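You operate a simulated robot arm through the tools that you are given. There is no shell and no other tool.

The job below is to be done with a simulated robot arm. You get a single attempt, and the scene is never put back.

JOB
Drop the gate, run the belt and move the tray flagged short to the small white table.
Fine: the amber lamp and the display flag it; lift it with the belt standing and spill nothing; then run on until a full tray rests against the gate, and stop.

The check looks at the end state, three seconds after you hand in, the way a careful person would. Anything else that was tipped, shoved, dropped, spilled or broken makes it a failure.

ROBOT AND FRAMES
A 6-joint arm with a two-finger gripper, fixed in place. Base frame: the origin is on the floor under the middle of its stand, x ahead of it, y to its left, z up; the work surface is at about z = 0.78. Lengths are in m, angles in degrees, forces in N, time in s.
It reaches about 1.637 m from its shoulder. Its first joint turns from -166.0 to 166.0 degrees. Payload 3.43 kg.
Tool frame: the origin (TCP) lies between the finger pads and is the grasp point; the fingertips stand 0.02 m ahead of it; z points along the fingers, y is the line along which they close. The gripper opens to 0.19 m; its body begins 0.248 m behind the TCP.
Orientation is that of the tool frame in the base frame, as a unit quaternion [w, x, y, z]. With the fingers straight down and closing along the base's y, the tool's x points along the base's -x, its y along +y and its z along -z.

CONTROLS
- The arm moves only by the tool apply_moves. Its argument "increments" is a list that holds one entry, the list of rows, each a list of 7 numbers: the shift along the base's x, y, z in units of 50 mm (1.0 is 50 mm), then the turn, a rotation vector about the base's x, y, z in units of 4 degrees (1.0 is 4 degrees), then the finger opening in m, from 0 to 0.19. In form: [[[x, y, z, wx, wy, wz, hand], ...]]. A call has 1 to 20 rows; each row shifts and turns the commanded pose from where the row before left it. A call with a number of a shift or a turn outside -1 to 1 is refused whole. A row lasts 0.2 s, in which the tool goes at most 0.05 m and 8.6 degrees; a call with a longer step from one row to the next is refused whole, and so is a gripper value outside its range. A pose out of reach is approached as far as the arm can. The call stops where the force on the tool passes 40 N (or 10 N more than at its start, if that is more) or the arm is blocked; 0.2 s more then pass. Each finger travels about 0.045 m/s and halts on what it meets, pressing with about 21 N; the grip force reading is that of the motor and also rises with nothing between the fingers. The clock runs only during rows and for 0.2 s after the last one: add rows that do not move to give the fingers time. It gives the time, the measured TCP pose, the force on the tool (base axes), the opening and the grip force at its end, in the units of the frame above (readings bear some noise), with the torque about the TCP (base axes, N m) and any sound that the robot's microphone picked up.
- Cameras (640 x 400 px; columns grow to the right, rows downward): "scene" is fixed at [0.3977, -0.5007, 1.4947]; the picture's right is [0.85, -0.52, 0.00], its down [-0.44, -0.72, -0.54] and it looks along [0.28, 0.46, -0.84] (base axes); focal length 214 px, centre (320, 200). "wrist" rides on the gripper at [0.07, -0.008, -0.288] in the tool frame; the picture's right is [0.12, 0.99, 0.00], its down [-0.96, 0.12, -0.25] and it looks along [-0.25, 0.03, 0.97] (tool axes); focal length 261 px, centre (320, 200). There is no depth. A picture from a camera that has moved, and an enlarged one, comes with that camera's place and axes in the base frame and with its lens.
- get_image(camera): a new picture of that camera. No time passes.
- slide_trunk(by): slides the trunk up (or, below 0, down) by that many m; the arm rides with it, the base frame stays. It gives what a move gives, with no picture.
- close_up(camera, box): a new picture of the part [left, top, right, bottom] of that camera's present view, enlarged. No time passes.
- job_done(): hands the job in; it is judged then, once.

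Places have to be worked out from the pictures, the camera data and where the tool is seen. Open the gripper and draw the arm clear of the work before you hand the job in, unless the task says otherwise.

The tools are called after ">>>" by a JSON object that holds its "method" and its "body". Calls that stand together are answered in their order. apply_moves: Moves the arm, as the interface text tells. Its arguments: {"type":"object","properties":{"increments":{"type":"array","items":{"type":"array","items":{"type":"array","items":{"type":"number"}}}}},"required":["increments"]} The other tools are called the same way: slide_trunk (by) moves the trunk up or down; get_image (camera) takes a picture; close_up (camera, box) takes an enlarged picture of a part of a camera's view; job_done () hands the job in.

At the start:

```text
time_s: 0.0
ee_pos: [0.7349, 0.1198, 1.1858]
tcp_rot: [0.0, -0.001, 1.0, 0.001]
wrist_force: [0.1, -0.6, 0.3]
wrist_torque: [0.03, -0.03, 0.04]
finger_gap: 0.1901
grasp_force: 0.0
trunk travel left (down, up): [-0.175, 0.065]
```

scene: 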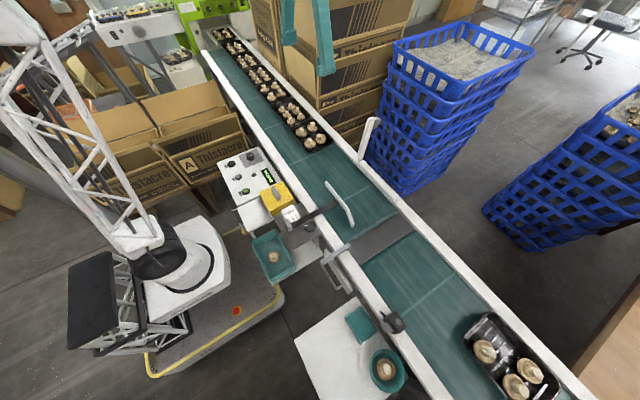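
wrist: 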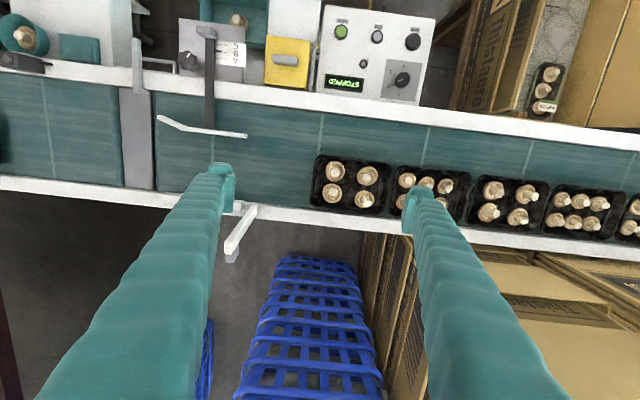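

I start by looking closely at the control panel, the gate, the belt and the trays before moving anything.

>>> {"method": "close_up", "body": {"camera": "scene", "box": [200, 130, 360, 230]}}

>>> {"method": "close_up", "body": {"camera": "scene", "box": [240, 170, 440, 295]}}

>>> {"method": "close_up", "body": {"camera": "scene", "box": [290, 275, 590, 400]}}

>>> {"method": "close_up", "body": {"camera": "wrist", "box": [160, 0, 448, 180]}}

>>> {"method": "close_up", "body": {"camera": "wrist", "box": [0, 0, 288, 180]}}

>>> {"method": "close_up", "body": {"camera": "wrist", "box": [300, 120, 640, 260]}}

```text
4.00 times, centred on (280, 180) of scene
camera zoom: at [0.3977, -0.5007, 1.4947], right [0.85, -0.52, 0.0], down [-0.44, -0.72, -0.54], along [0.28, 0.46, -0.84], focal length 858 px, centre (480, 280)
```

zoom: 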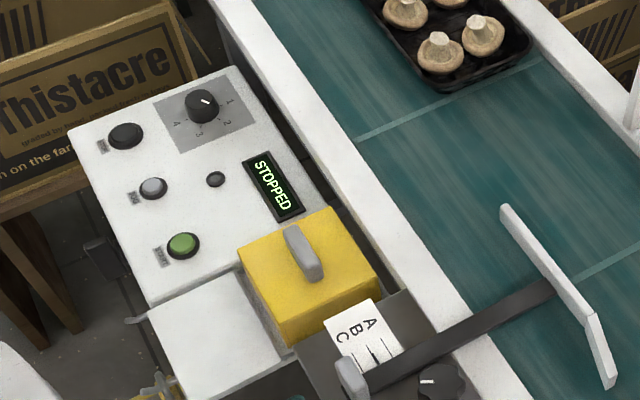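

```text
3.20 times, centred on (340, 232) of scene
camera zoom: at [0.3977, -0.5007, 1.4947], right [0.85, -0.52, 0.0], down [-0.44, -0.72, -0.54], along [0.28, 0.46, -0.84], focal length 686 px, centre (256, 96)
```

zoom: 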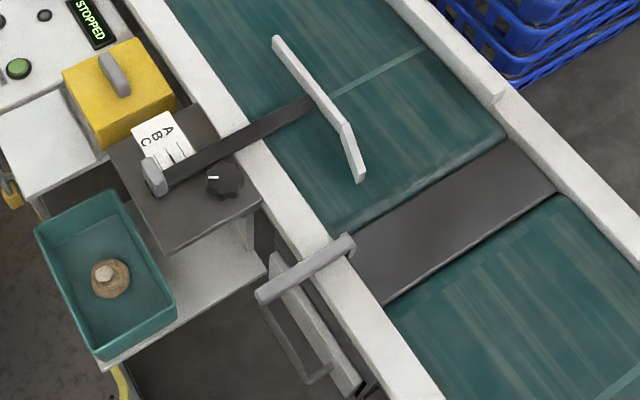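

```text
2.13 times, centred on (440, 338) of scene
camera zoom: at [0.3977, -0.5007, 1.4947], right [0.85, -0.52, 0.0], down [-0.44, -0.72, -0.54], along [0.28, 0.46, -0.84], focal length 458 px, centre (64, -93)
```

zoom: 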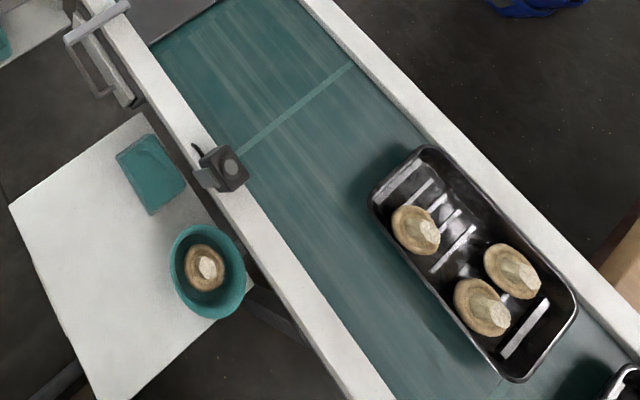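

```text
2.22 times, centred on (304, 90) of wrist
camera zoom: at [0.6643, 0.1127, 1.4733], right [-0.12, 0.99, 0.0], down [0.96, 0.12, 0.25], along [0.25, 0.03, -0.97], focal length 579 px, centre (356, 444)
```

zoom: 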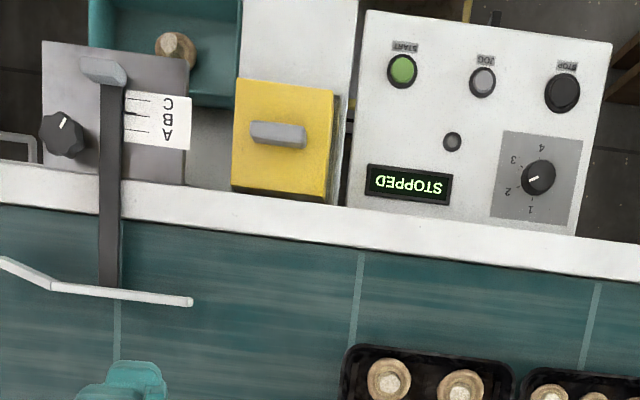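

```text
2.22 times, centred on (144, 90) of wrist
camera zoom: at [0.6643, 0.1127, 1.4733], right [-0.12, 0.99, 0.0], down [0.96, 0.12, 0.25], along [0.25, 0.03, -0.97], focal length 579 px, centre (711, 444)
```

zoom: 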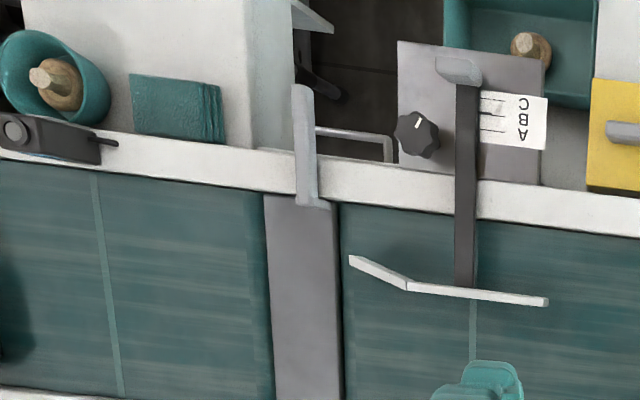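

```text
1.88 times, centred on (470, 190) of wrist
camera zoom: at [0.6643, 0.1127, 1.4733], right [-0.12, 0.99, 0.0], down [0.96, 0.12, 0.25], along [0.25, 0.03, -0.97], focal length 491 px, centre (38, 219)
```

zoom: 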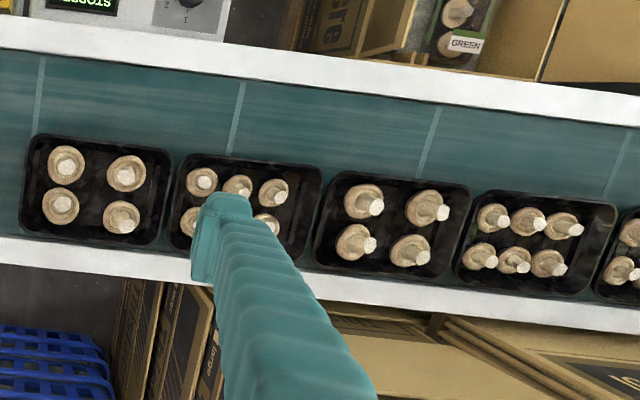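

I need more detail on the remaining parts: upstream area, the far-rail paddle, the downstream end and the sensor.

>>> {"method": "close_up", "body": {"camera": "scene", "box": [60, 0, 260, 125]}}

>>> {"method": "close_up", "body": {"camera": "scene", "box": [190, 20, 350, 170]}}

>>> {"method": "close_up", "body": {"camera": "scene", "box": [320, 100, 440, 175]}}

>>> {"method": "close_up", "body": {"camera": "scene", "box": [220, 200, 380, 300]}}

>>> {"method": "close_up", "body": {"camera": "scene", "box": [340, 280, 440, 345]}}

>>> {"method": "close_up", "body": {"camera": "wrist", "box": [480, 40, 640, 140]}}

>>> {"method": "close_up", "body": {"camera": "wrist", "box": [60, 130, 300, 280]}}

>>> {"method": "close_up", "body": {"camera": "scene", "box": [440, 290, 640, 400]}}

```text
3.20 times, centred on (160, 62) of scene
camera zoom: at [0.3977, -0.5007, 1.4947], right [0.85, -0.52, 0.0], down [-0.44, -0.72, -0.54], along [0.28, 0.46, -0.84], focal length 686 px, centre (832, 640)
```

zoom: 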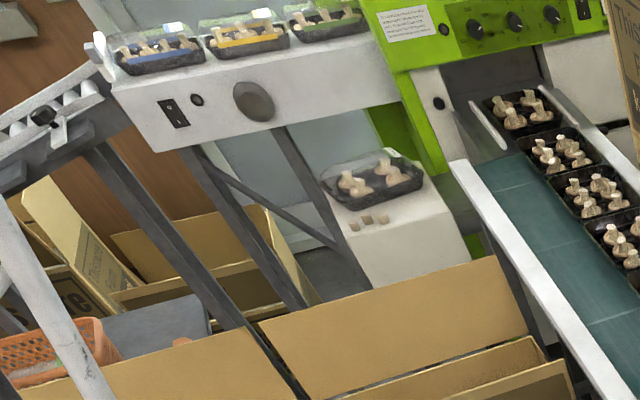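

```text
2.67 times, centred on (270, 95) of scene
camera zoom: at [0.3977, -0.5007, 1.4947], right [0.85, -0.52, 0.0], down [-0.44, -0.72, -0.54], along [0.28, 0.46, -0.84], focal length 572 px, centre (453, 480)
```

zoom: 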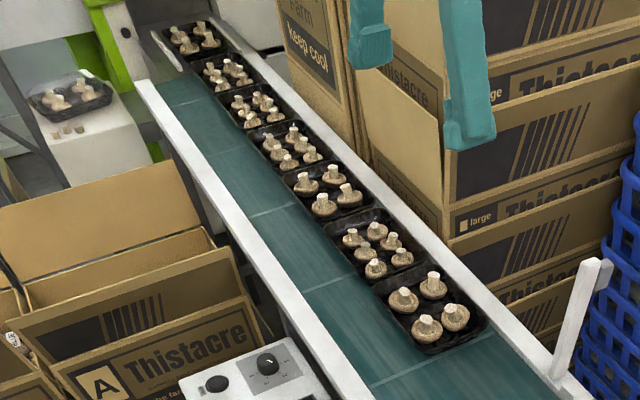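

```text
5.33 times, centred on (380, 138) of scene
camera zoom: at [0.3977, -0.5007, 1.4947], right [0.85, -0.52, 0.0], down [-0.44, -0.72, -0.54], along [0.28, 0.46, -0.84], focal length 1144 px, centre (0, 533)
```

zoom: 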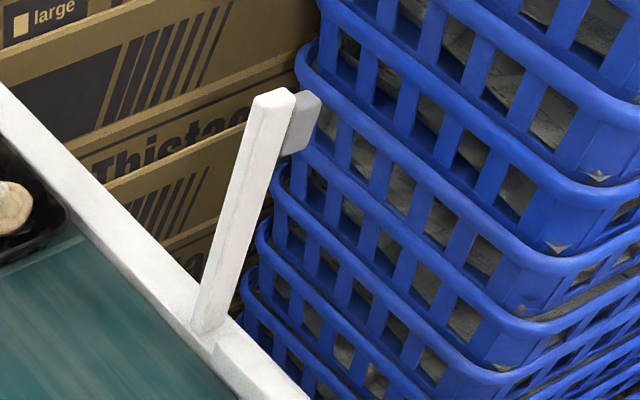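

```text
4.00 times, centred on (300, 250) of scene
camera zoom: at [0.3977, -0.5007, 1.4947], right [0.85, -0.52, 0.0], down [-0.44, -0.72, -0.54], along [0.28, 0.46, -0.84], focal length 858 px, centre (400, 0)
```

zoom: 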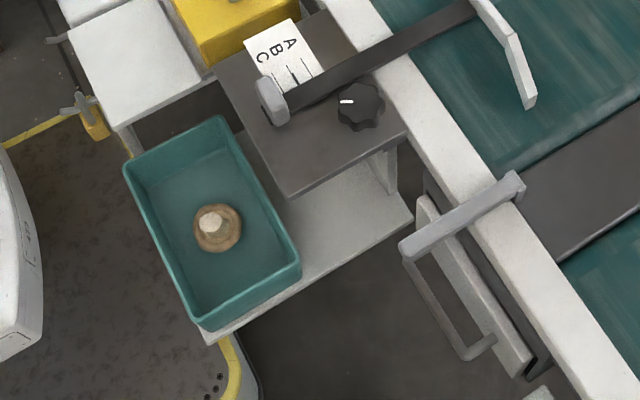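

```text
6.15 times, centred on (390, 312) of scene
camera zoom: at [0.3977, -0.5007, 1.4947], right [0.85, -0.52, 0.0], down [-0.44, -0.72, -0.54], along [0.28, 0.46, -0.84], focal length 1320 px, centre (-111, -492)
```

zoom: 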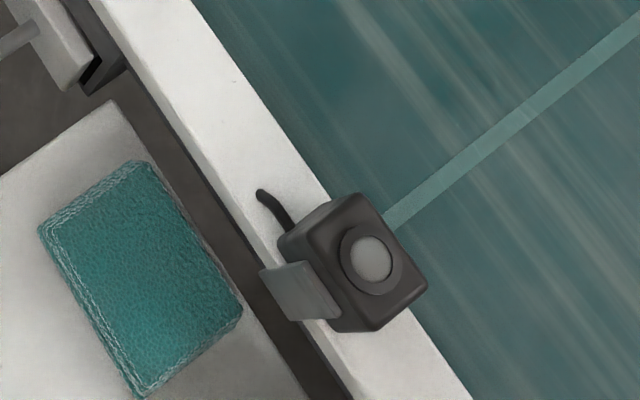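

```text
4.00 times, centred on (560, 90) of wrist
camera zoom: at [0.6643, 0.1127, 1.4733], right [-0.12, 0.99, 0.0], down [0.96, 0.12, 0.25], along [0.25, 0.03, -0.97], focal length 1043 px, centre (-640, 640)
```

zoom: 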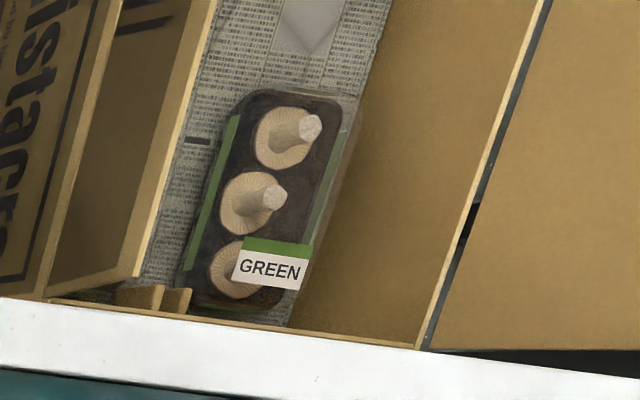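

```text
2.67 times, centred on (180, 205) of wrist
camera zoom: at [0.6643, 0.1127, 1.4733], right [-0.12, 0.99, 0.0], down [0.96, 0.12, 0.25], along [0.25, 0.03, -0.97], focal length 695 px, centre (693, 187)
```

zoom: 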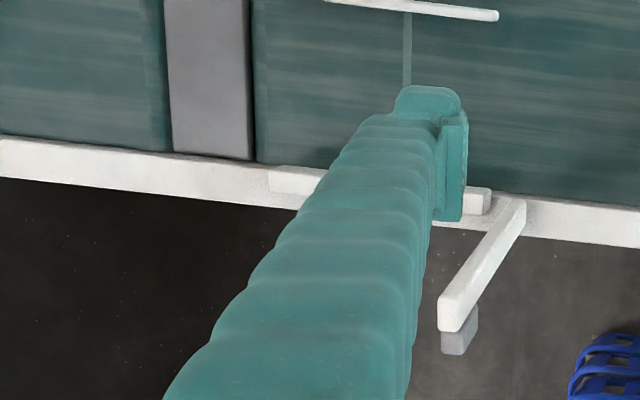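

```text
3.20 times, centred on (540, 345) of scene
camera zoom: at [0.3977, -0.5007, 1.4947], right [0.85, -0.52, 0.0], down [-0.44, -0.72, -0.54], along [0.28, 0.46, -0.84], focal length 686 px, centre (-384, -264)
```

zoom: 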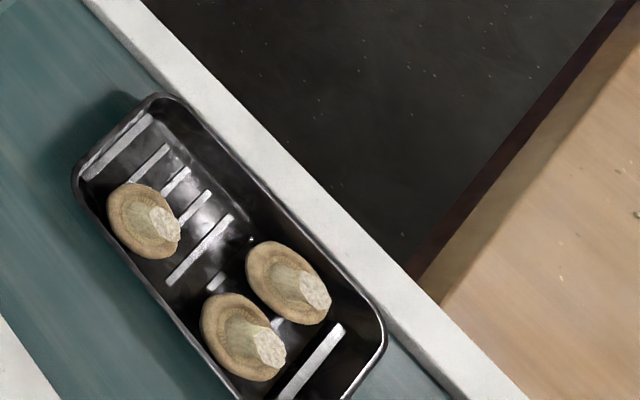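

The belt runs along base y (from +y toward −y), spanning about x 0.59–0.89. A white arm hinged on the far rail near y≈-0.04 may be the gate, but I want to see the plate and handle at y≈-0.35 from above, so I move the arm high over there.

>>> {"method": "apply_moves", "body": {"increments": [[[-0.4, -0.85, 0, 0, 0, 0, 0.19], [-0.4, -0.85, 0, 0, 0, 0, 0.19], [-0.4, -0.85, 0, 0, 0, 0, 0.19], [-0.4, -0.85, 0, 0, 0, 0, 0.19], [-0.4, -0.85, 0, 0, 0, 0, 0.19], [-0.4, -0.85, 0, 0, 0, 0, 0.19], [-0.4, -0.85, 0, 0, 0, 0, 0.19], [-0.4, -0.85, 0, 0, 0, 0, 0.19], [-0.4, -0.85, 0, 0, 0, 0, 0.19]]]}}

>>> {"method": "get_image", "body": {"camera": "wrist"}}

>>> {"method": "get_image", "body": {"camera": "scene"}}

```text
time_s: 2.0
ee_pos: [0.5549, -0.2625, 1.1841]
tcp_rot: [0.0, 0.0, 1.0, 0.0]
wrist_force: [-0.1, 0.7, 0.7]
wrist_torque: [-0.19, 0.07, 0.0]
finger_gap: 0.1903
grasp_force: 0.0
trunk travel left (down, up): [-0.175, 0.065]
```

```text
taken
camera wrist: at [0.4842, -0.2696, 1.4722], right [-0.12, 0.99, 0.0], down [0.96, 0.12, 0.25], along [0.25, 0.03, -0.97], focal length 261 px, centre (320, 200)
```

wrist: 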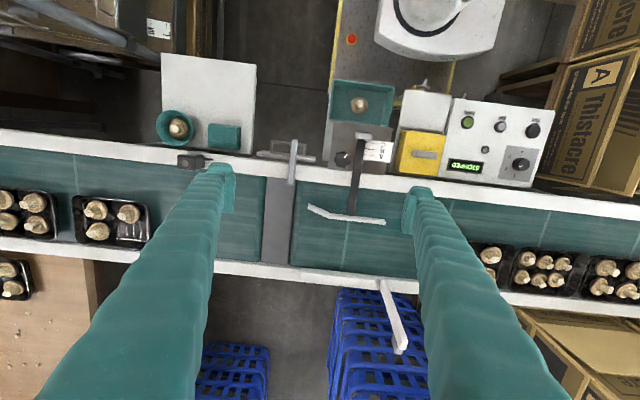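

```text
taken
```

scene: 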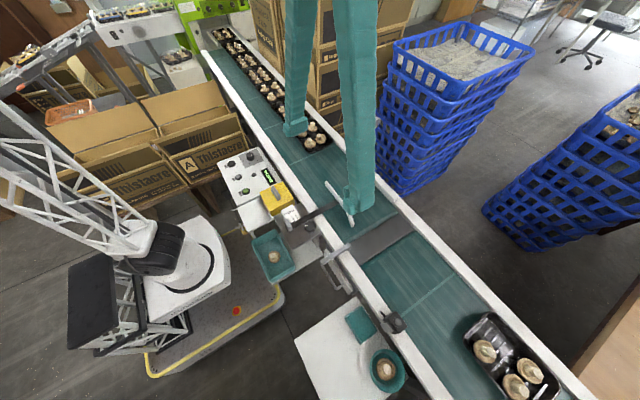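

>>> {"method": "close_up", "body": {"camera": "wrist", "box": [140, 40, 320, 180]}}

>>> {"method": "close_up", "body": {"camera": "wrist", "box": [230, 110, 400, 280]}}

>>> {"method": "close_up", "body": {"camera": "wrist", "box": [320, 70, 560, 200]}}

>>> {"method": "close_up", "body": {"camera": "wrist", "box": [340, 250, 440, 370]}}

>>> {"method": "close_up", "body": {"camera": "wrist", "box": [0, 120, 200, 320]}}

```text
2.86 times, centred on (230, 110) of wrist
camera zoom: at [0.4842, -0.2696, 1.4722], right [-0.12, 0.99, 0.0], down [0.96, 0.12, 0.25], along [0.25, 0.03, -0.97], focal length 745 px, centre (577, 457)
```

zoom: 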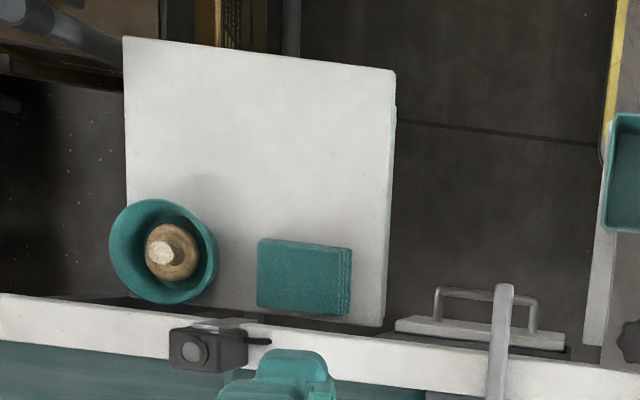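

```text
2.35 times, centred on (315, 195) of wrist
camera zoom: at [0.4842, -0.2696, 1.4722], right [-0.12, 0.99, 0.0], down [0.96, 0.12, 0.25], along [0.25, 0.03, -0.97], focal length 613 px, centre (332, 212)
```

zoom: 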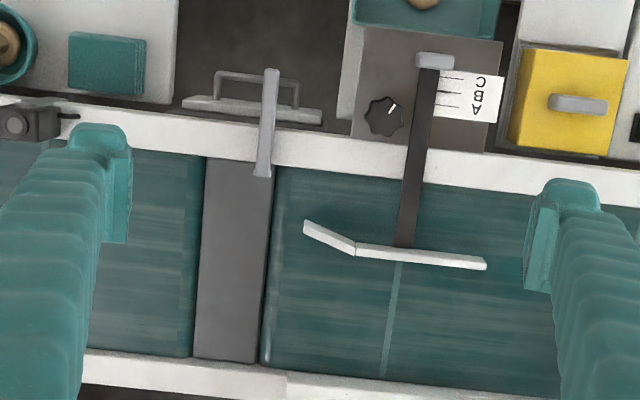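

```text
2.67 times, centred on (440, 135) of wrist
camera zoom: at [0.4842, -0.2696, 1.4722], right [-0.12, 0.99, 0.0], down [0.96, 0.12, 0.25], along [0.25, 0.03, -0.97], focal length 695 px, centre (0, 373)
```

zoom: 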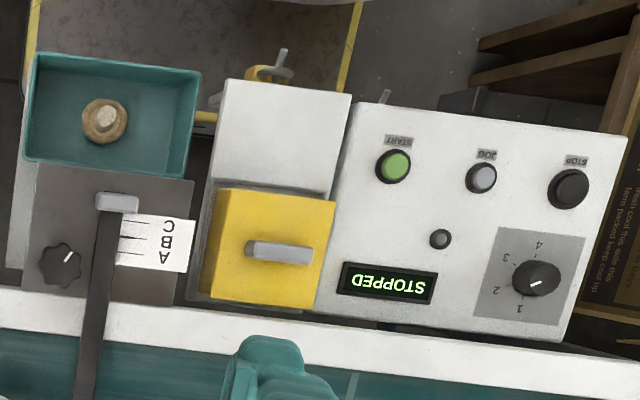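

```text
3.33 times, centred on (390, 310) of wrist
camera zoom: at [0.4842, -0.2696, 1.4722], right [-0.12, 0.99, 0.0], down [0.96, 0.12, 0.25], along [0.25, 0.03, -0.97], focal length 869 px, centre (87, -167)
```

zoom: 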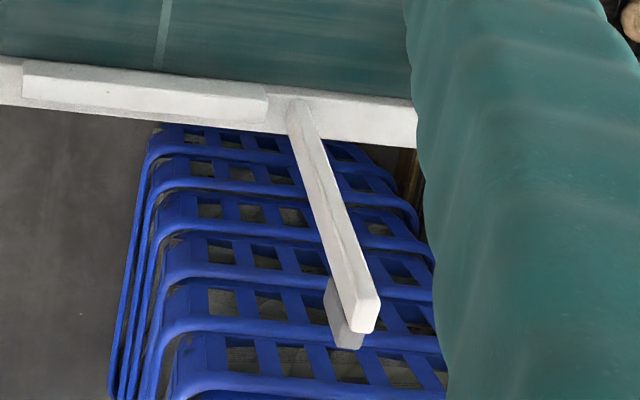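

```text
2.00 times, centred on (100, 220) of wrist
camera zoom: at [0.4842, -0.2696, 1.4722], right [-0.12, 0.99, 0.0], down [0.96, 0.12, 0.25], along [0.25, 0.03, -0.97], focal length 521 px, centre (760, 160)
```

zoom: 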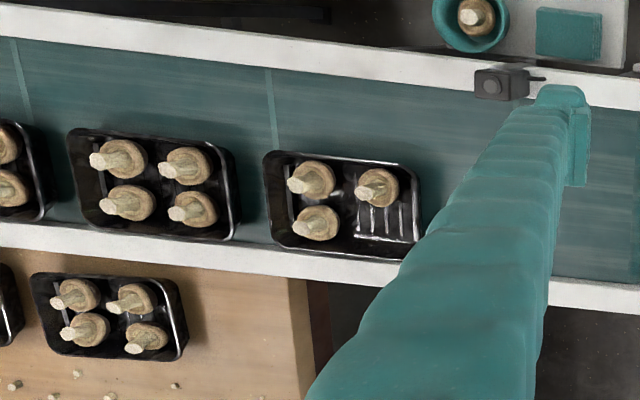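

The flared end of the guide faces −y and the wrapper is at +y, so I expect the belt to run toward +y, with the gate arm (upright, hinged on the far rail at about (0.865,-0.045,0.83)) stopping trays after the weigh plate. I go look at the panel more closely.

>>> {"method": "apply_moves", "body": {"increments": [[[-0.336, 0.84, -0.2, 0, 0, 0, 0.19], [-0.336, 0.84, -0.2, 0, 0, 0, 0.19], [-0.336, 0.84, -0.2, 0, 0, 0, 0.19], [-0.336, 0.84, -0.2, 0, 0, 0, 0.19], [-0.336, 0.84, -0.2, 0, 0, 0, 0.19], [-0.336, 0.84, -0.2, 0, 0, 0, 0.19], [-0.336, 0.84, -0.2, 0, 0, 0, 0.19], [-0.336, 0.84, -0.2, 0, 0, 0, 0.19], [-0.336, 0.84, -0.2, 0, 0, 0, 0.19], [-0.336, 0.84, -0.2, 0, 0, 0, 0.19]]]}}

>>> {"method": "get_image", "body": {"camera": "wrist"}}

>>> {"method": "get_image", "body": {"camera": "scene"}}

```text
time_s: 4.2
ee_pos: [0.3852, 0.1585, 1.0859]
tcp_rot: [0.0, 0.0, 1.0, -0.001]
wrist_force: [-0.2, -0.3, 0.2]
wrist_torque: [0.05, 0.01, 0.01]
finger_gap: 0.1899
grasp_force: 0.0
trunk travel left (down, up): [-0.175, 0.065]
```

```text
taken
camera wrist: at [0.3158, 0.1515, 1.3726], right [-0.12, 0.99, 0.0], down [0.96, 0.12, 0.25], along [0.25, 0.03, -0.97], focal length 261 px, centre (320, 200)
```

wrist: 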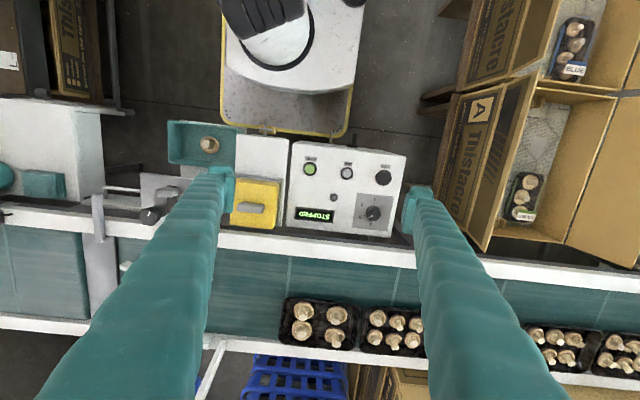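

```text
taken
```

scene: 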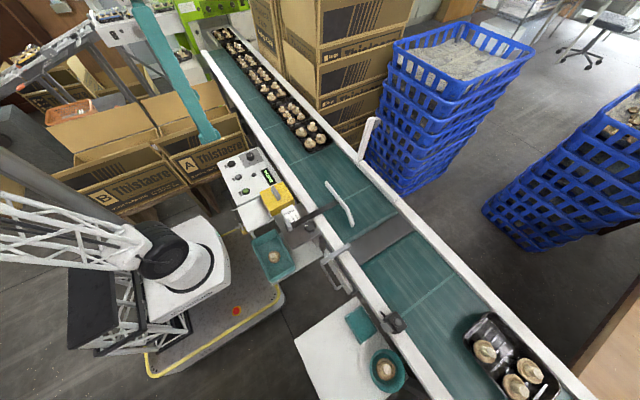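

>>> {"method": "close_up", "body": {"camera": "wrist", "box": [280, 130, 420, 245]}}

>>> {"method": "close_up", "body": {"camera": "wrist", "box": [80, 110, 300, 250]}}

>>> {"method": "close_up", "body": {"camera": "scene", "box": [360, 80, 400, 180]}}

```text
3.48 times, centred on (350, 188) of wrist
camera zoom: at [0.3158, 0.1515, 1.3726], right [-0.12, 0.99, 0.0], down [0.96, 0.12, 0.25], along [0.25, 0.03, -0.97], focal length 907 px, centre (216, 244)
```

zoom: 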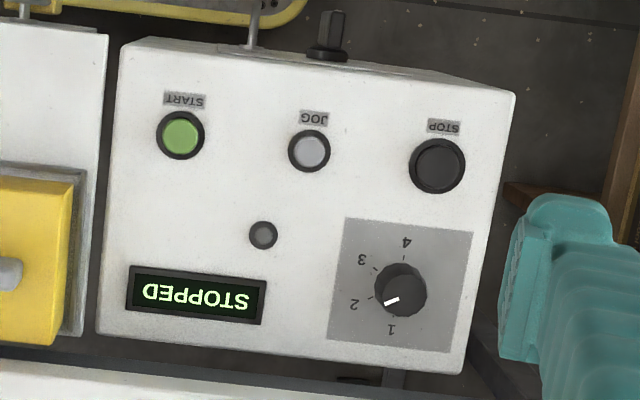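

```text
2.86 times, centred on (190, 180) of wrist
camera zoom: at [0.3158, 0.1515, 1.3726], right [-0.12, 0.99, 0.0], down [0.96, 0.12, 0.25], along [0.25, 0.03, -0.97], focal length 745 px, centre (691, 257)
```

zoom: 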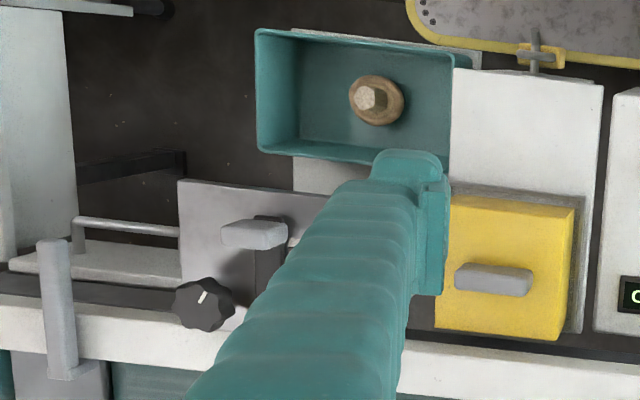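

```text
4.00 times, centred on (380, 130) of scene
camera zoom: at [0.3977, -0.5007, 1.4947], right [0.85, -0.52, 0.0], down [-0.44, -0.72, -0.54], along [0.28, 0.46, -0.84], focal length 858 px, centre (80, 480)
```

zoom: 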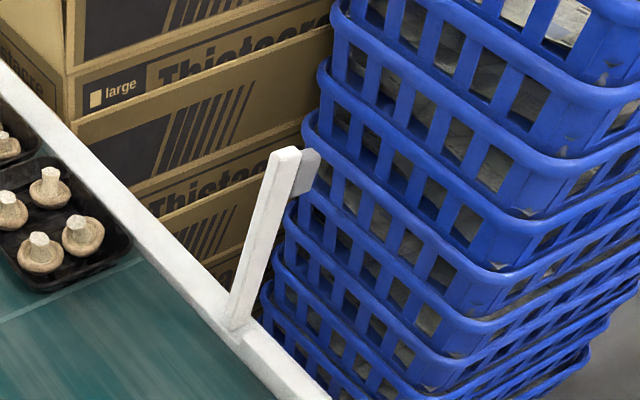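

Panel layout is clear: START, JOG, STOP, a dark lamp, display, speed knob at about 2. Next I look down at the gate arm and the weigh plate area from closer above.

>>> {"method": "apply_moves", "body": {"increments": [[[0.744, -0.467, 0.15, 0, 0, 0, 0.19], [0.744, -0.467, 0.15, 0, 0, 0, 0.19], [0.744, -0.467, 0.15, 0, 0, 0, 0.19], [0.744, -0.467, 0.15, 0, 0, 0, 0.19], [0.744, -0.467, 0.15, 0, 0, 0, 0.19], [0.744, -0.467, 0.15, 0, 0, 0, 0.19], [0.744, -0.467, 0.15, 0, 0, 0, 0.19], [0.744, -0.467, 0.15, 0, 0, 0, 0.19], [0.744, -0.467, 0.15, 0, 0, 0, 0.19]]]}}

>>> {"method": "get_image", "body": {"camera": "wrist"}}

>>> {"method": "close_up", "body": {"camera": "wrist", "box": [220, 140, 420, 340]}}

```text
time_s: 6.2
ee_pos: [0.7207, -0.0516, 1.1525]
tcp_rot: [0.001, 0.001, 1.0, 0.001]
wrist_force: [-0.5, 1.2, 0.6]
wrist_torque: [-0.1, -0.17, 0.01]
finger_gap: 0.1902
grasp_force: 0.0
trunk travel left (down, up): [-0.175, 0.065]
```

```text
taken
camera wrist: at [0.6505, -0.0588, 1.4403], right [-0.12, 0.99, 0.0], down [0.96, 0.12, 0.25], along [0.25, 0.03, -0.97], focal length 261 px, centre (320, 200)
```

wrist: 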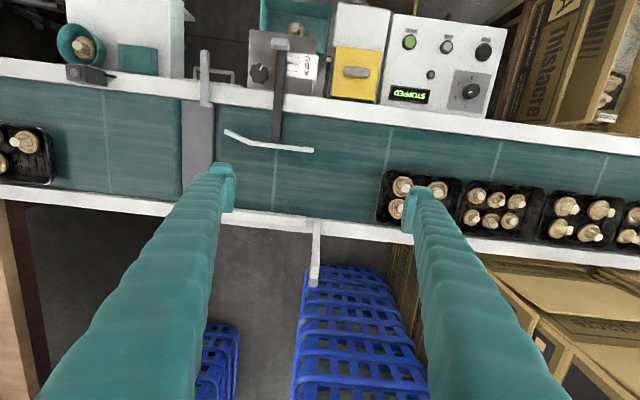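

```text
2.00 times, centred on (320, 240) of wrist
camera zoom: at [0.6505, -0.0588, 1.4403], right [-0.12, 0.99, 0.0], down [0.96, 0.12, 0.25], along [0.25, 0.03, -0.97], focal length 521 px, centre (320, 120)
```

zoom: 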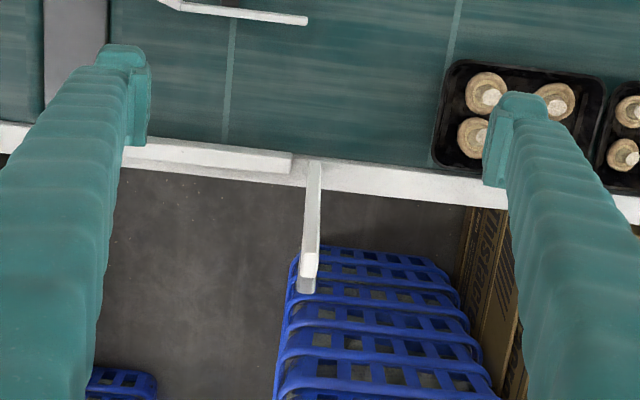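

The gate arm stands slightly past vertical: hinge ≈(0.865,-0.04,0.83), top ≈(0.895,-0.04,1.02), so it falls toward −x over the lane. I also check the bar and wire handle by the weigh plate before acting.

>>> {"method": "apply_moves", "body": {"increments": [[[-0.556, -0.62, -0.222, 0, 0, 0, 0.19], [-0.556, -0.62, -0.222, 0, 0, 0, 0.19], [-0.556, -0.62, -0.222, 0, 0, 0, 0.19], [-0.556, -0.62, -0.222, 0, 0, 0, 0.19], [-0.556, -0.62, -0.222, 0, 0, 0, 0.19], [-0.556, -0.62, -0.222, 0, 0, 0, 0.19], [-0.556, -0.62, -0.222, 0, 0, 0, 0.19], [-0.556, -0.62, -0.222, 0, 0, 0, 0.19], [-0.556, -0.62, -0.222, 0, 0, 0, 0.19]]]}}

>>> {"method": "get_image", "body": {"camera": "wrist"}}

>>> {"method": "close_up", "body": {"camera": "wrist", "box": [230, 120, 410, 260]}}

>>> {"method": "get_image", "body": {"camera": "scene"}}

```text
time_s: 8.2
ee_pos: [0.4701, -0.3304, 1.0535]
tcp_rot: [0.0, 0.0, 1.0, 0.0]
wrist_force: [1.2, 1.1, 0.8]
wrist_torque: [-0.1, 0.09, -0.01]
finger_gap: 0.1898
grasp_force: 0.1
trunk travel left (down, up): [-0.175, 0.065]
```

```text
taken
camera wrist: at [0.4004, -0.3374, 1.3407], right [-0.12, 0.99, 0.0], down [0.96, 0.12, 0.25], along [0.25, 0.03, -0.97], focal length 261 px, centre (320, 200)
```

wrist: 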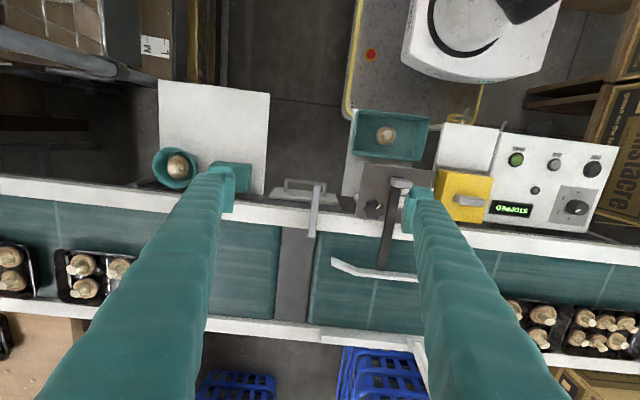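

```text
2.86 times, centred on (320, 190) of wrist
camera zoom: at [0.4004, -0.3374, 1.3407], right [-0.12, 0.99, 0.0], down [0.96, 0.12, 0.25], along [0.25, 0.03, -0.97], focal length 745 px, centre (320, 229)
```

zoom: 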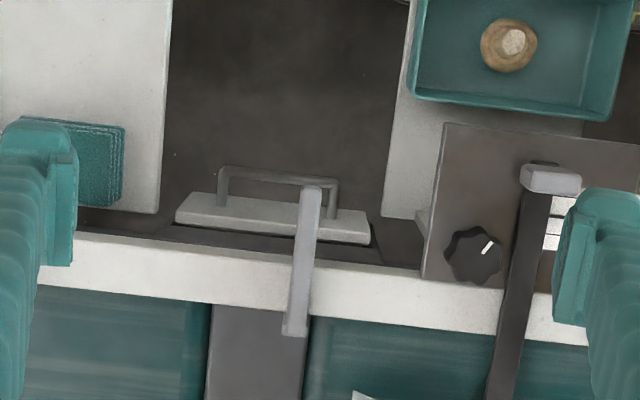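

```text
taken
```

scene: 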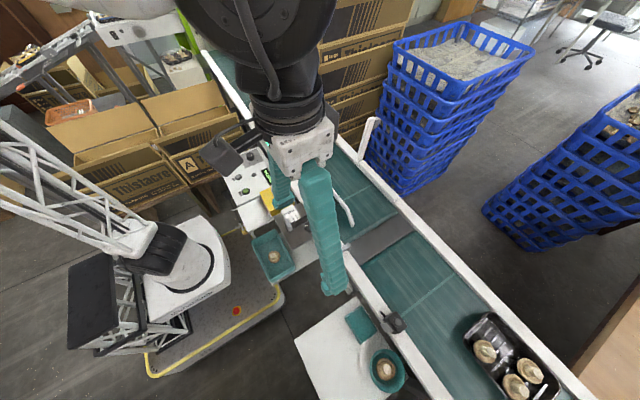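

The bar and the drawer by the plate look like a separate fixture, so I leave them. I close the fingers and fly over the gate to its far side (x≈0.97, y≈-0.04), staying above its top.

>>> {"method": "apply_moves", "body": {"increments": [[[0, 0, 0.97, 0, 0, 0, 0.15], [0, 0, 0.97, 0, 0, 0, 0.1], [0.769, 0.4467, 0, 0, 0, 0, 0.05], [0.769, 0.4467, 0, 0, 0, 0, 0.0], [0.769, 0.4467, 0, 0, 0, 0, 0.0], [0.769, 0.4467, 0, 0, 0, 0, 0.0], [0.769, 0.4467, 0, 0, 0, 0, 0.0], [0.769, 0.4467, 0, 0, 0, 0, 0.0], [0.769, 0.4467, 0, 0, 0, 0, 0.0], [0.769, 0.4467, 0, 0, 0, 0, 0.0], [0.769, 0.4467, 0, 0, 0, 0, 0.0], [0.769, 0.4467, 0, 0, 0, 0, 0.0], [0.769, 0.4467, 0, 0, 0, 0, 0.0], [0.769, 0.4467, 0, 0, 0, 0, 0.0], [0.769, 0.4467, 0, 0, 0, 0, 0.0]]]}}

>>> {"method": "get_image", "body": {"camera": "wrist"}}

>>> {"method": "get_image", "body": {"camera": "scene"}}

```text
time_s: 11.4
ee_pos: [0.9728, -0.0415, 1.1514]
tcp_rot: [0.001, 0.001, 1.0, -0.001]
wrist_force: [-1.5, 0.4, 0.4]
wrist_torque: [0.08, -0.25, -0.02]
finger_gap: 0.0001
grasp_force: 21.5
trunk travel left (down, up): [-0.175, 0.065]
```

```text
taken
camera wrist: at [0.903, -0.0492, 1.4391], right [-0.12, 0.99, 0.0], down [0.96, 0.12, 0.25], along [0.25, 0.03, -0.97], focal length 261 px, centre (320, 200)
```

wrist: 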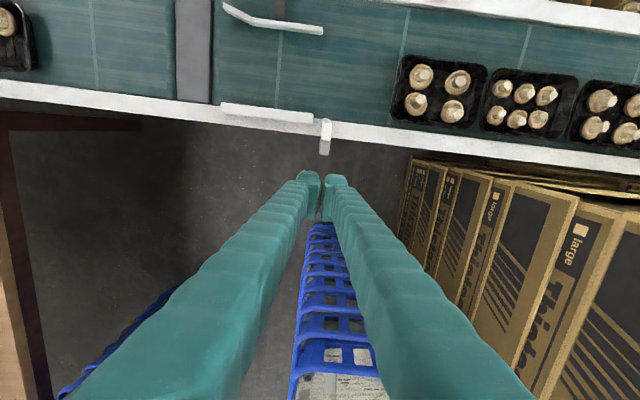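

```text
taken
```

scene: 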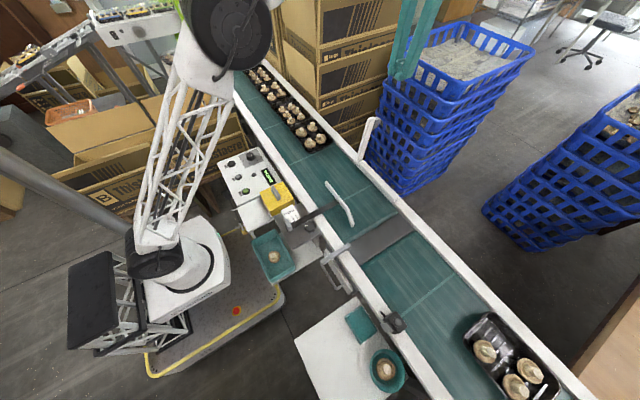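

>>> {"method": "close_up", "body": {"camera": "wrist", "box": [280, 90, 380, 220]}}

>>> {"method": "close_up", "body": {"camera": "scene", "box": [350, 40, 430, 190]}}

```text
3.08 times, centred on (330, 155) of wrist
camera zoom: at [0.903, -0.0492, 1.4391], right [-0.12, 0.99, 0.0], down [0.96, 0.12, 0.25], along [0.25, 0.03, -0.97], focal length 802 px, centre (289, 338)
```

zoom: 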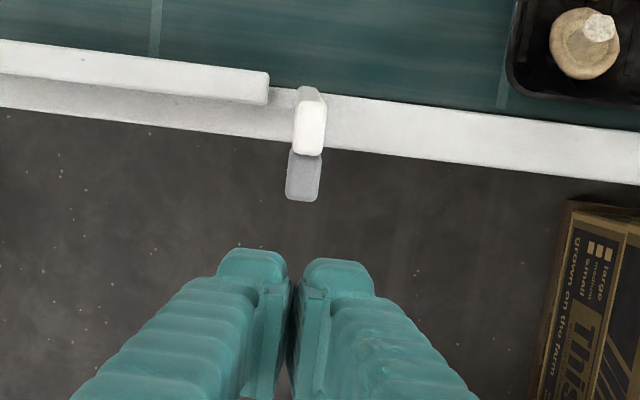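

```text
2.67 times, centred on (390, 115) of scene
camera zoom: at [0.3977, -0.5007, 1.4947], right [0.85, -0.52, 0.0], down [-0.44, -0.72, -0.54], along [0.28, 0.46, -0.84], focal length 572 px, centre (133, 427)
```

zoom: 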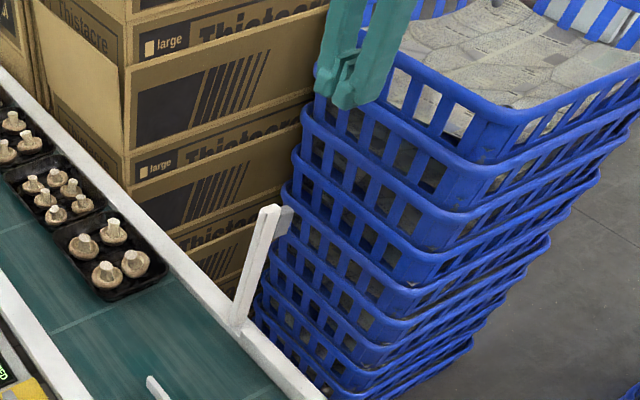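

The knob on the gate's back reaches x≈0.94 and the finger front is at x≈0.947, so I shift +x by 30 mm before descending, then push toward −x slowly.

>>> {"method": "apply_moves", "body": {"increments": [[[0.6, 0, 0, 0, 0, 0, 0], [0, 0, -0.85, 0, 0, 0, 0], [0, 0, -0.85, 0, 0, 0, 0], [0, 0, -0.85, 0, 0, 0, 0], [0, 0, -0.85, 0, 0, 0, 0], [0, 0, 0, 0, 0, 0, 0]]]}}

>>> {"method": "apply_moves", "body": {"increments": [[[-0.4, 0, 0, 0, 0, 0, 0], [-0.4, 0, 0, 0, 0, 0, 0], [-0.4, 0, 0, 0, 0, 0, 0], [-0.4, 0, 0, 0, 0, 0, 0], [-0.4, 0, 0, 0, 0, 0, 0], [-0.4, 0, 0, 0, 0, 0, 0], [-0.4, 0, 0, 0, 0, 0, 0], [0, 0, 0, 0, 0, 0, 0]]]}}

>>> {"method": "get_image", "body": {"camera": "scene"}}

>>> {"method": "get_image", "body": {"camera": "wrist"}}

```text
time_s: 12.8
ee_pos: [1.0019, -0.041, 0.981]
tcp_rot: [-0.001, 0.0, 1.0, 0.001]
wrist_force: [-0.5, -0.1, -1.0]
wrist_torque: [0.0, 0.0, 0.02]
finger_gap: 0.0001
grasp_force: 21.4
trunk travel left (down, up): [-0.175, 0.065]
```

```text
time_s: 14.6
ee_pos: [0.8594, -0.0441, 0.9797]
tcp_rot: [0.0, 0.0, 1.0, 0.0]
wrist_force: [0.4, -0.5, 0.4]
wrist_torque: [0.0, 0.02, -0.02]
finger_gap: 0.0
grasp_force: 21.0
trunk travel left (down, up): [-0.175, 0.065]
```

```text
taken
```

scene: 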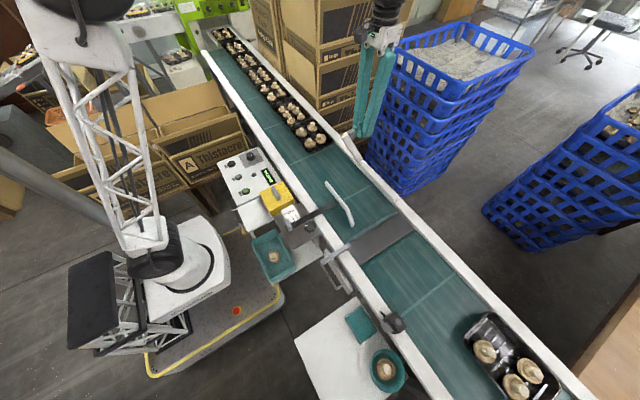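

```text
taken
camera wrist: at [0.7906, -0.0498, 1.2673], right [-0.12, 0.99, 0.0], down [0.96, 0.12, 0.25], along [0.25, 0.03, -0.97], focal length 261 px, centre (320, 200)
```

wrist: 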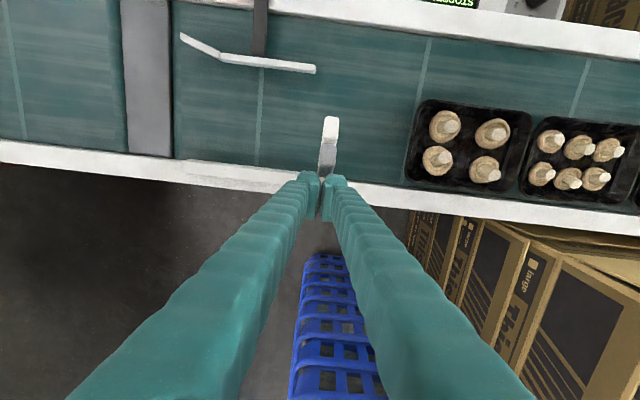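

The gate is tilting toward the lane with little force. I keep pushing −x and start descending a bit so the finger follows over it.

>>> {"method": "apply_moves", "body": {"increments": [[[-0.4, 0, 0, 0, 0, 0, 0], [-0.4, 0, 0, 0, 0, 0, 0], [-0.4, 0, 0, 0, 0, 0, 0], [-0.4, 0, 0, 0, 0, 0, 0], [0, 0, 0, 0, 0, 0, 0], [0, 0, 0, 0, 0, 0, 0]]]}}

>>> {"method": "close_up", "body": {"camera": "scene", "box": [300, 60, 440, 220]}}

>>> {"method": "get_image", "body": {"camera": "wrist"}}

```text
time_s: 16.0
ee_pos: [0.7804, -0.0428, 0.9803]
tcp_rot: [0.0, 0.0, 1.0, 0.0]
wrist_force: [0.3, 0.2, -0.3]
wrist_torque: [-0.01, 0.01, 0.0]
finger_gap: 0.0
grasp_force: 20.5
trunk travel left (down, up): [-0.175, 0.065]
```

```text
2.50 times, centred on (370, 140) of scene
camera zoom: at [0.3977, -0.5007, 1.4947], right [0.85, -0.52, 0.0], down [-0.44, -0.72, -0.54], along [0.28, 0.46, -0.84], focal length 536 px, centre (195, 350)
```

zoom: 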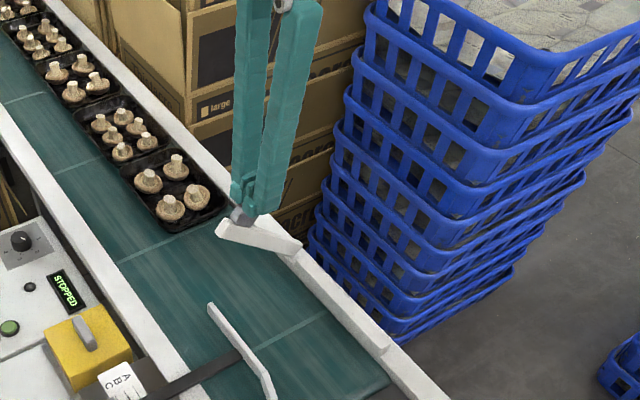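

```text
taken
camera wrist: at [0.7108, -0.0499, 1.2672], right [-0.12, 0.99, 0.0], down [0.96, 0.12, 0.25], along [0.25, 0.03, -0.97], focal length 261 px, centre (320, 200)
```

wrist: 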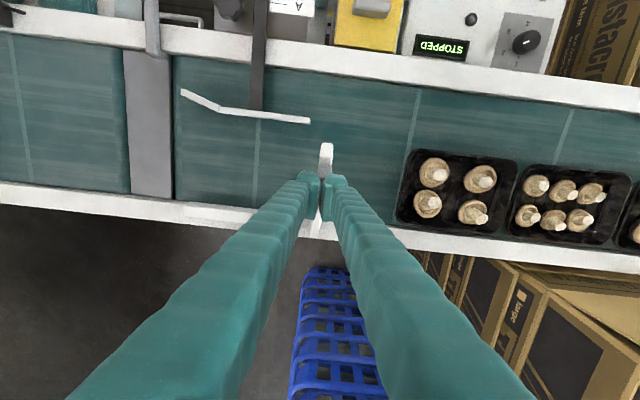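

The gate follows the finger and holds by itself at about 45°. I continue inward and down to lay it flat, pressing inboard of the knob.

>>> {"method": "apply_moves", "body": {"increments": [[[-0.25, 0, -0.3, 0, 0, 0, 0], [-0.25, 0, -0.3, 0, 0, 0, 0], [0, 0, -0.4, 0, 0, 0, 0], [0, 0, -0.4, 0, 0, 0, 0], [0, 0, -0.3, 0, 0, 0, 0], [0, 0, 0, 0, 0, 0, 0]]]}}

>>> {"method": "close_up", "body": {"camera": "scene", "box": [300, 60, 440, 220]}}

>>> {"method": "get_image", "body": {"camera": "wrist"}}

```text
time_s: 17.4
ee_pos: [0.7565, -0.0426, 0.8961]
tcp_rot: [0.0, 0.0, 1.0, 0.0]
wrist_force: [1.0, 0.1, -0.7]
wrist_torque: [-0.02, 0.0, -0.03]
finger_gap: 0.0
grasp_force: 20.7
trunk travel left (down, up): [-0.175, 0.065]
```

```text
2.50 times, centred on (370, 140) of scene
camera zoom: at [0.3977, -0.5007, 1.4947], right [0.85, -0.52, 0.0], down [-0.44, -0.72, -0.54], along [0.28, 0.46, -0.84], focal length 536 px, centre (195, 350)
```

zoom: 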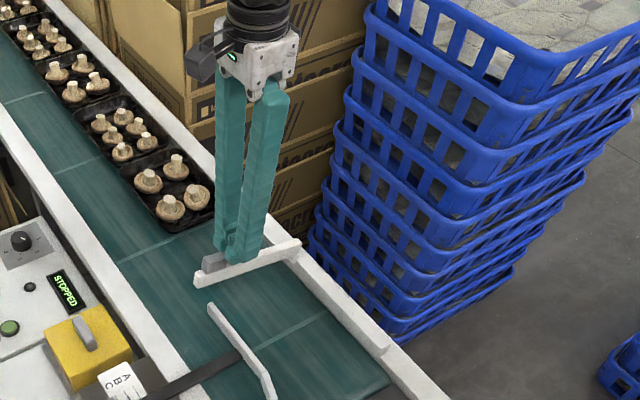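

```text
taken
camera wrist: at [0.6869, -0.0495, 1.183], right [-0.12, 0.99, 0.0], down [0.96, 0.12, 0.25], along [0.25, 0.03, -0.97], focal length 261 px, centre (320, 200)
```

wrist: 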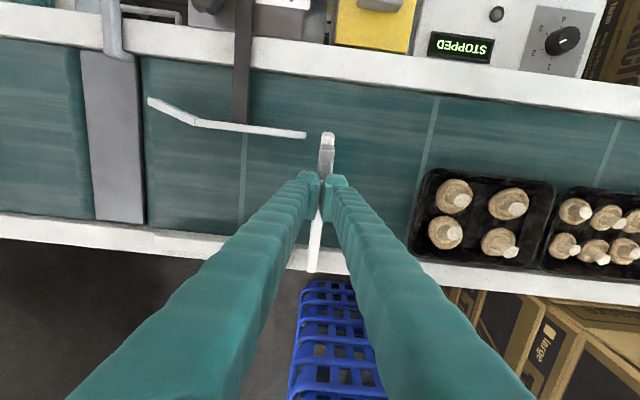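

It's nearly flat. I press down further in small steps until force shows it is at its stop.

>>> {"method": "apply_moves", "body": {"increments": [[[0, 0, -0.2, 0, 0, 0, 0], [0, 0, -0.2, 0, 0, 0, 0], [0, 0, -0.1, 0, 0, 0, 0], [0, 0, 0, 0, 0, 0, 0]]]}}

>>> {"method": "close_up", "body": {"camera": "scene", "box": [300, 60, 440, 220]}}

```text
time_s: 18.4
ee_pos: [0.757, -0.0413, 0.8704]
tcp_rot: [0.0, 0.001, 1.0, 0.001]
wrist_force: [-0.3, 0.5, 0.5]
wrist_torque: [0.03, 0.02, 0.0]
finger_gap: 0.0
grasp_force: 21.6
trunk travel left (down, up): [-0.175, 0.065]
```

```text
2.50 times, centred on (370, 140) of scene
camera zoom: at [0.3977, -0.5007, 1.4947], right [0.85, -0.52, 0.0], down [-0.44, -0.72, -0.54], along [0.28, 0.46, -0.84], focal length 536 px, centre (195, 350)
```

zoom: 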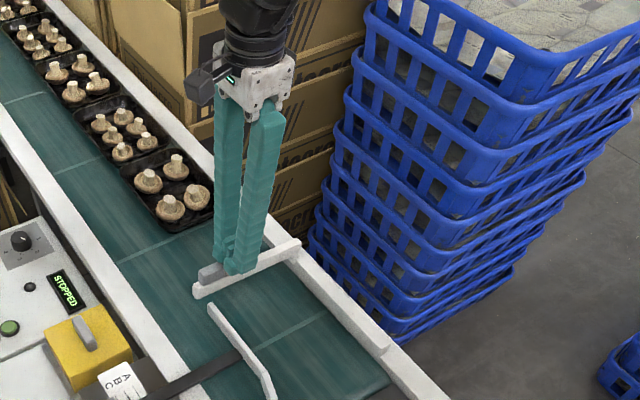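

>>> {"method": "apply_moves", "body": {"increments": [[[0, 0, -0.1, 0, 0, 0, 0], [0, 0, -0.1, 0, 0, 0, 0], [0, 0, -0.1, 0, 0, 0, 0], [0, 0, 0, 0, 0, 0, 0]]]}}

>>> {"method": "close_up", "body": {"camera": "scene", "box": [300, 60, 440, 220]}}

```text
time_s: 19.4
ee_pos: [0.7552, -0.0424, 0.855]
tcp_rot: [0.0, 0.0, 1.0, 0.0]
wrist_force: [-0.2, -0.4, -0.3]
wrist_torque: [0.01, -0.01, -0.01]
finger_gap: 0.0002
grasp_force: 20.6
trunk travel left (down, up): [-0.175, 0.065]
```

```text
2.50 times, centred on (370, 140) of scene
camera zoom: at [0.3977, -0.5007, 1.4947], right [0.85, -0.52, 0.0], down [-0.44, -0.72, -0.54], along [0.28, 0.46, -0.84], focal length 536 px, centre (195, 350)
```

zoom: 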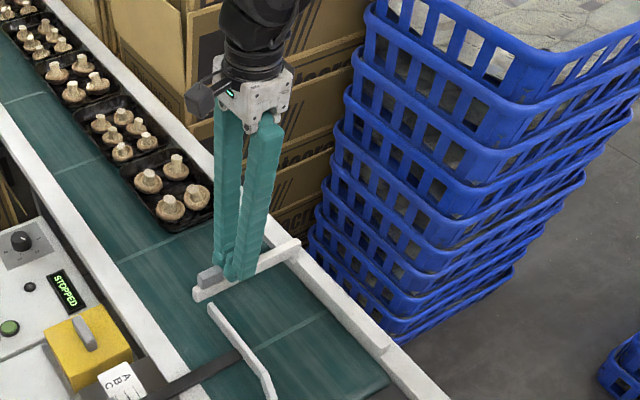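

>>> {"method": "apply_moves", "body": {"increments": [[[0, 0, -0.08, 0, 0, 0, 0], [0, 0, -0.08, 0, 0, 0, 0], [0, 0, 0, 0, 0, 0, 0]]]}}

>>> {"method": "close_up", "body": {"camera": "scene", "box": [330, 120, 410, 200]}}

>>> {"method": "close_up", "body": {"camera": "wrist", "box": [260, 100, 400, 300]}}

```text
time_s: 20.2
ee_pos: [0.7564, -0.0413, 0.8486]
tcp_rot: [0.0, -0.001, 1.0, -0.001]
wrist_force: [0.0, -0.3, 0.3]
wrist_torque: [0.03, 0.01, 0.0]
finger_gap: 0.0001
grasp_force: 20.8
trunk travel left (down, up): [-0.175, 0.065]
```

```text
5.00 times, centred on (370, 160) of scene
camera zoom: at [0.3977, -0.5007, 1.4947], right [0.85, -0.52, 0.0], down [-0.44, -0.72, -0.54], along [0.28, 0.46, -0.84], focal length 1072 px, centre (70, 400)
```

zoom: 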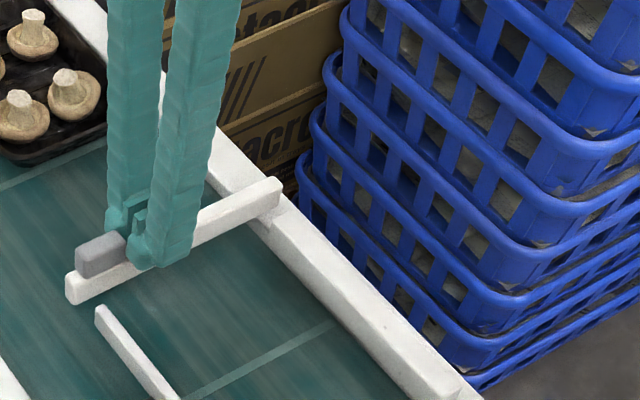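

```text
2.00 times, centred on (330, 200) of wrist
camera zoom: at [0.6866, -0.0489, 1.135], right [-0.12, 0.99, 0.0], down [0.96, 0.12, 0.25], along [0.25, 0.03, -0.97], focal length 521 px, centre (300, 200)
```

zoom: 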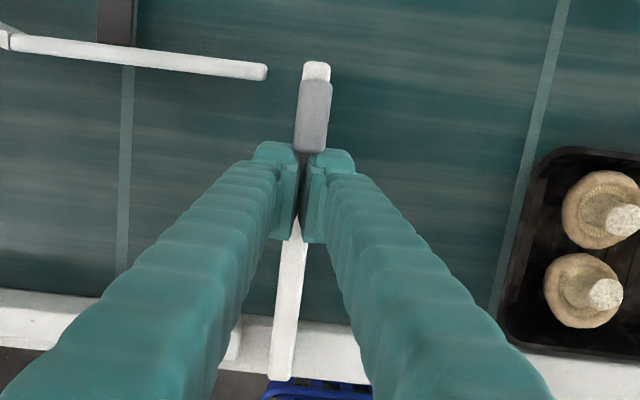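

>>> {"method": "apply_moves", "body": {"increments": [[[0, 0, -0.1, 0, 0, 0, 0], [0, 0, -0.1, 0, 0, 0, 0], [0, 0, 0, 0, 0, 0, 0]]]}}

>>> {"method": "close_up", "body": {"camera": "scene", "box": [330, 120, 410, 200]}}

```text
time_s: 20.8
ee_pos: [0.7561, -0.043, 0.8418]
tcp_rot: [0.003, 0.0, 1.0, 0.0]
wrist_force: [-10.4, 0.6, 26.8]
wrist_torque: [0.27, 0.2, 0.04]
finger_gap: 0.0
grasp_force: 21.0
trunk travel left (down, up): [-0.175, 0.065]
stopped in row 3: the force on the tool passed its limit at 45 N (the readings are from after the stop); the commanded pose is now the measured one
```

```text
5.00 times, centred on (370, 160) of scene
camera zoom: at [0.3977, -0.5007, 1.4947], right [0.85, -0.52, 0.0], down [-0.44, -0.72, -0.54], along [0.28, 0.46, -0.84], focal length 1072 px, centre (70, 400)
```

zoom: 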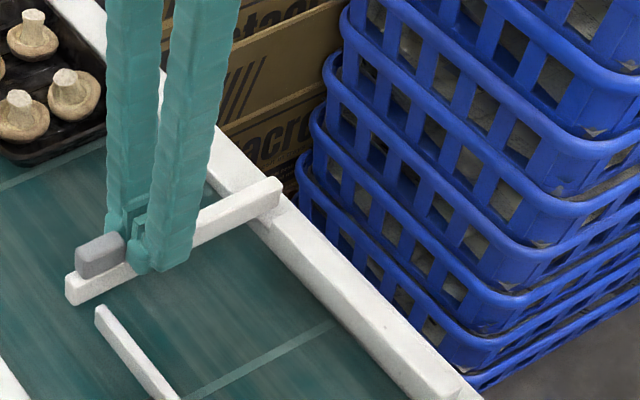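

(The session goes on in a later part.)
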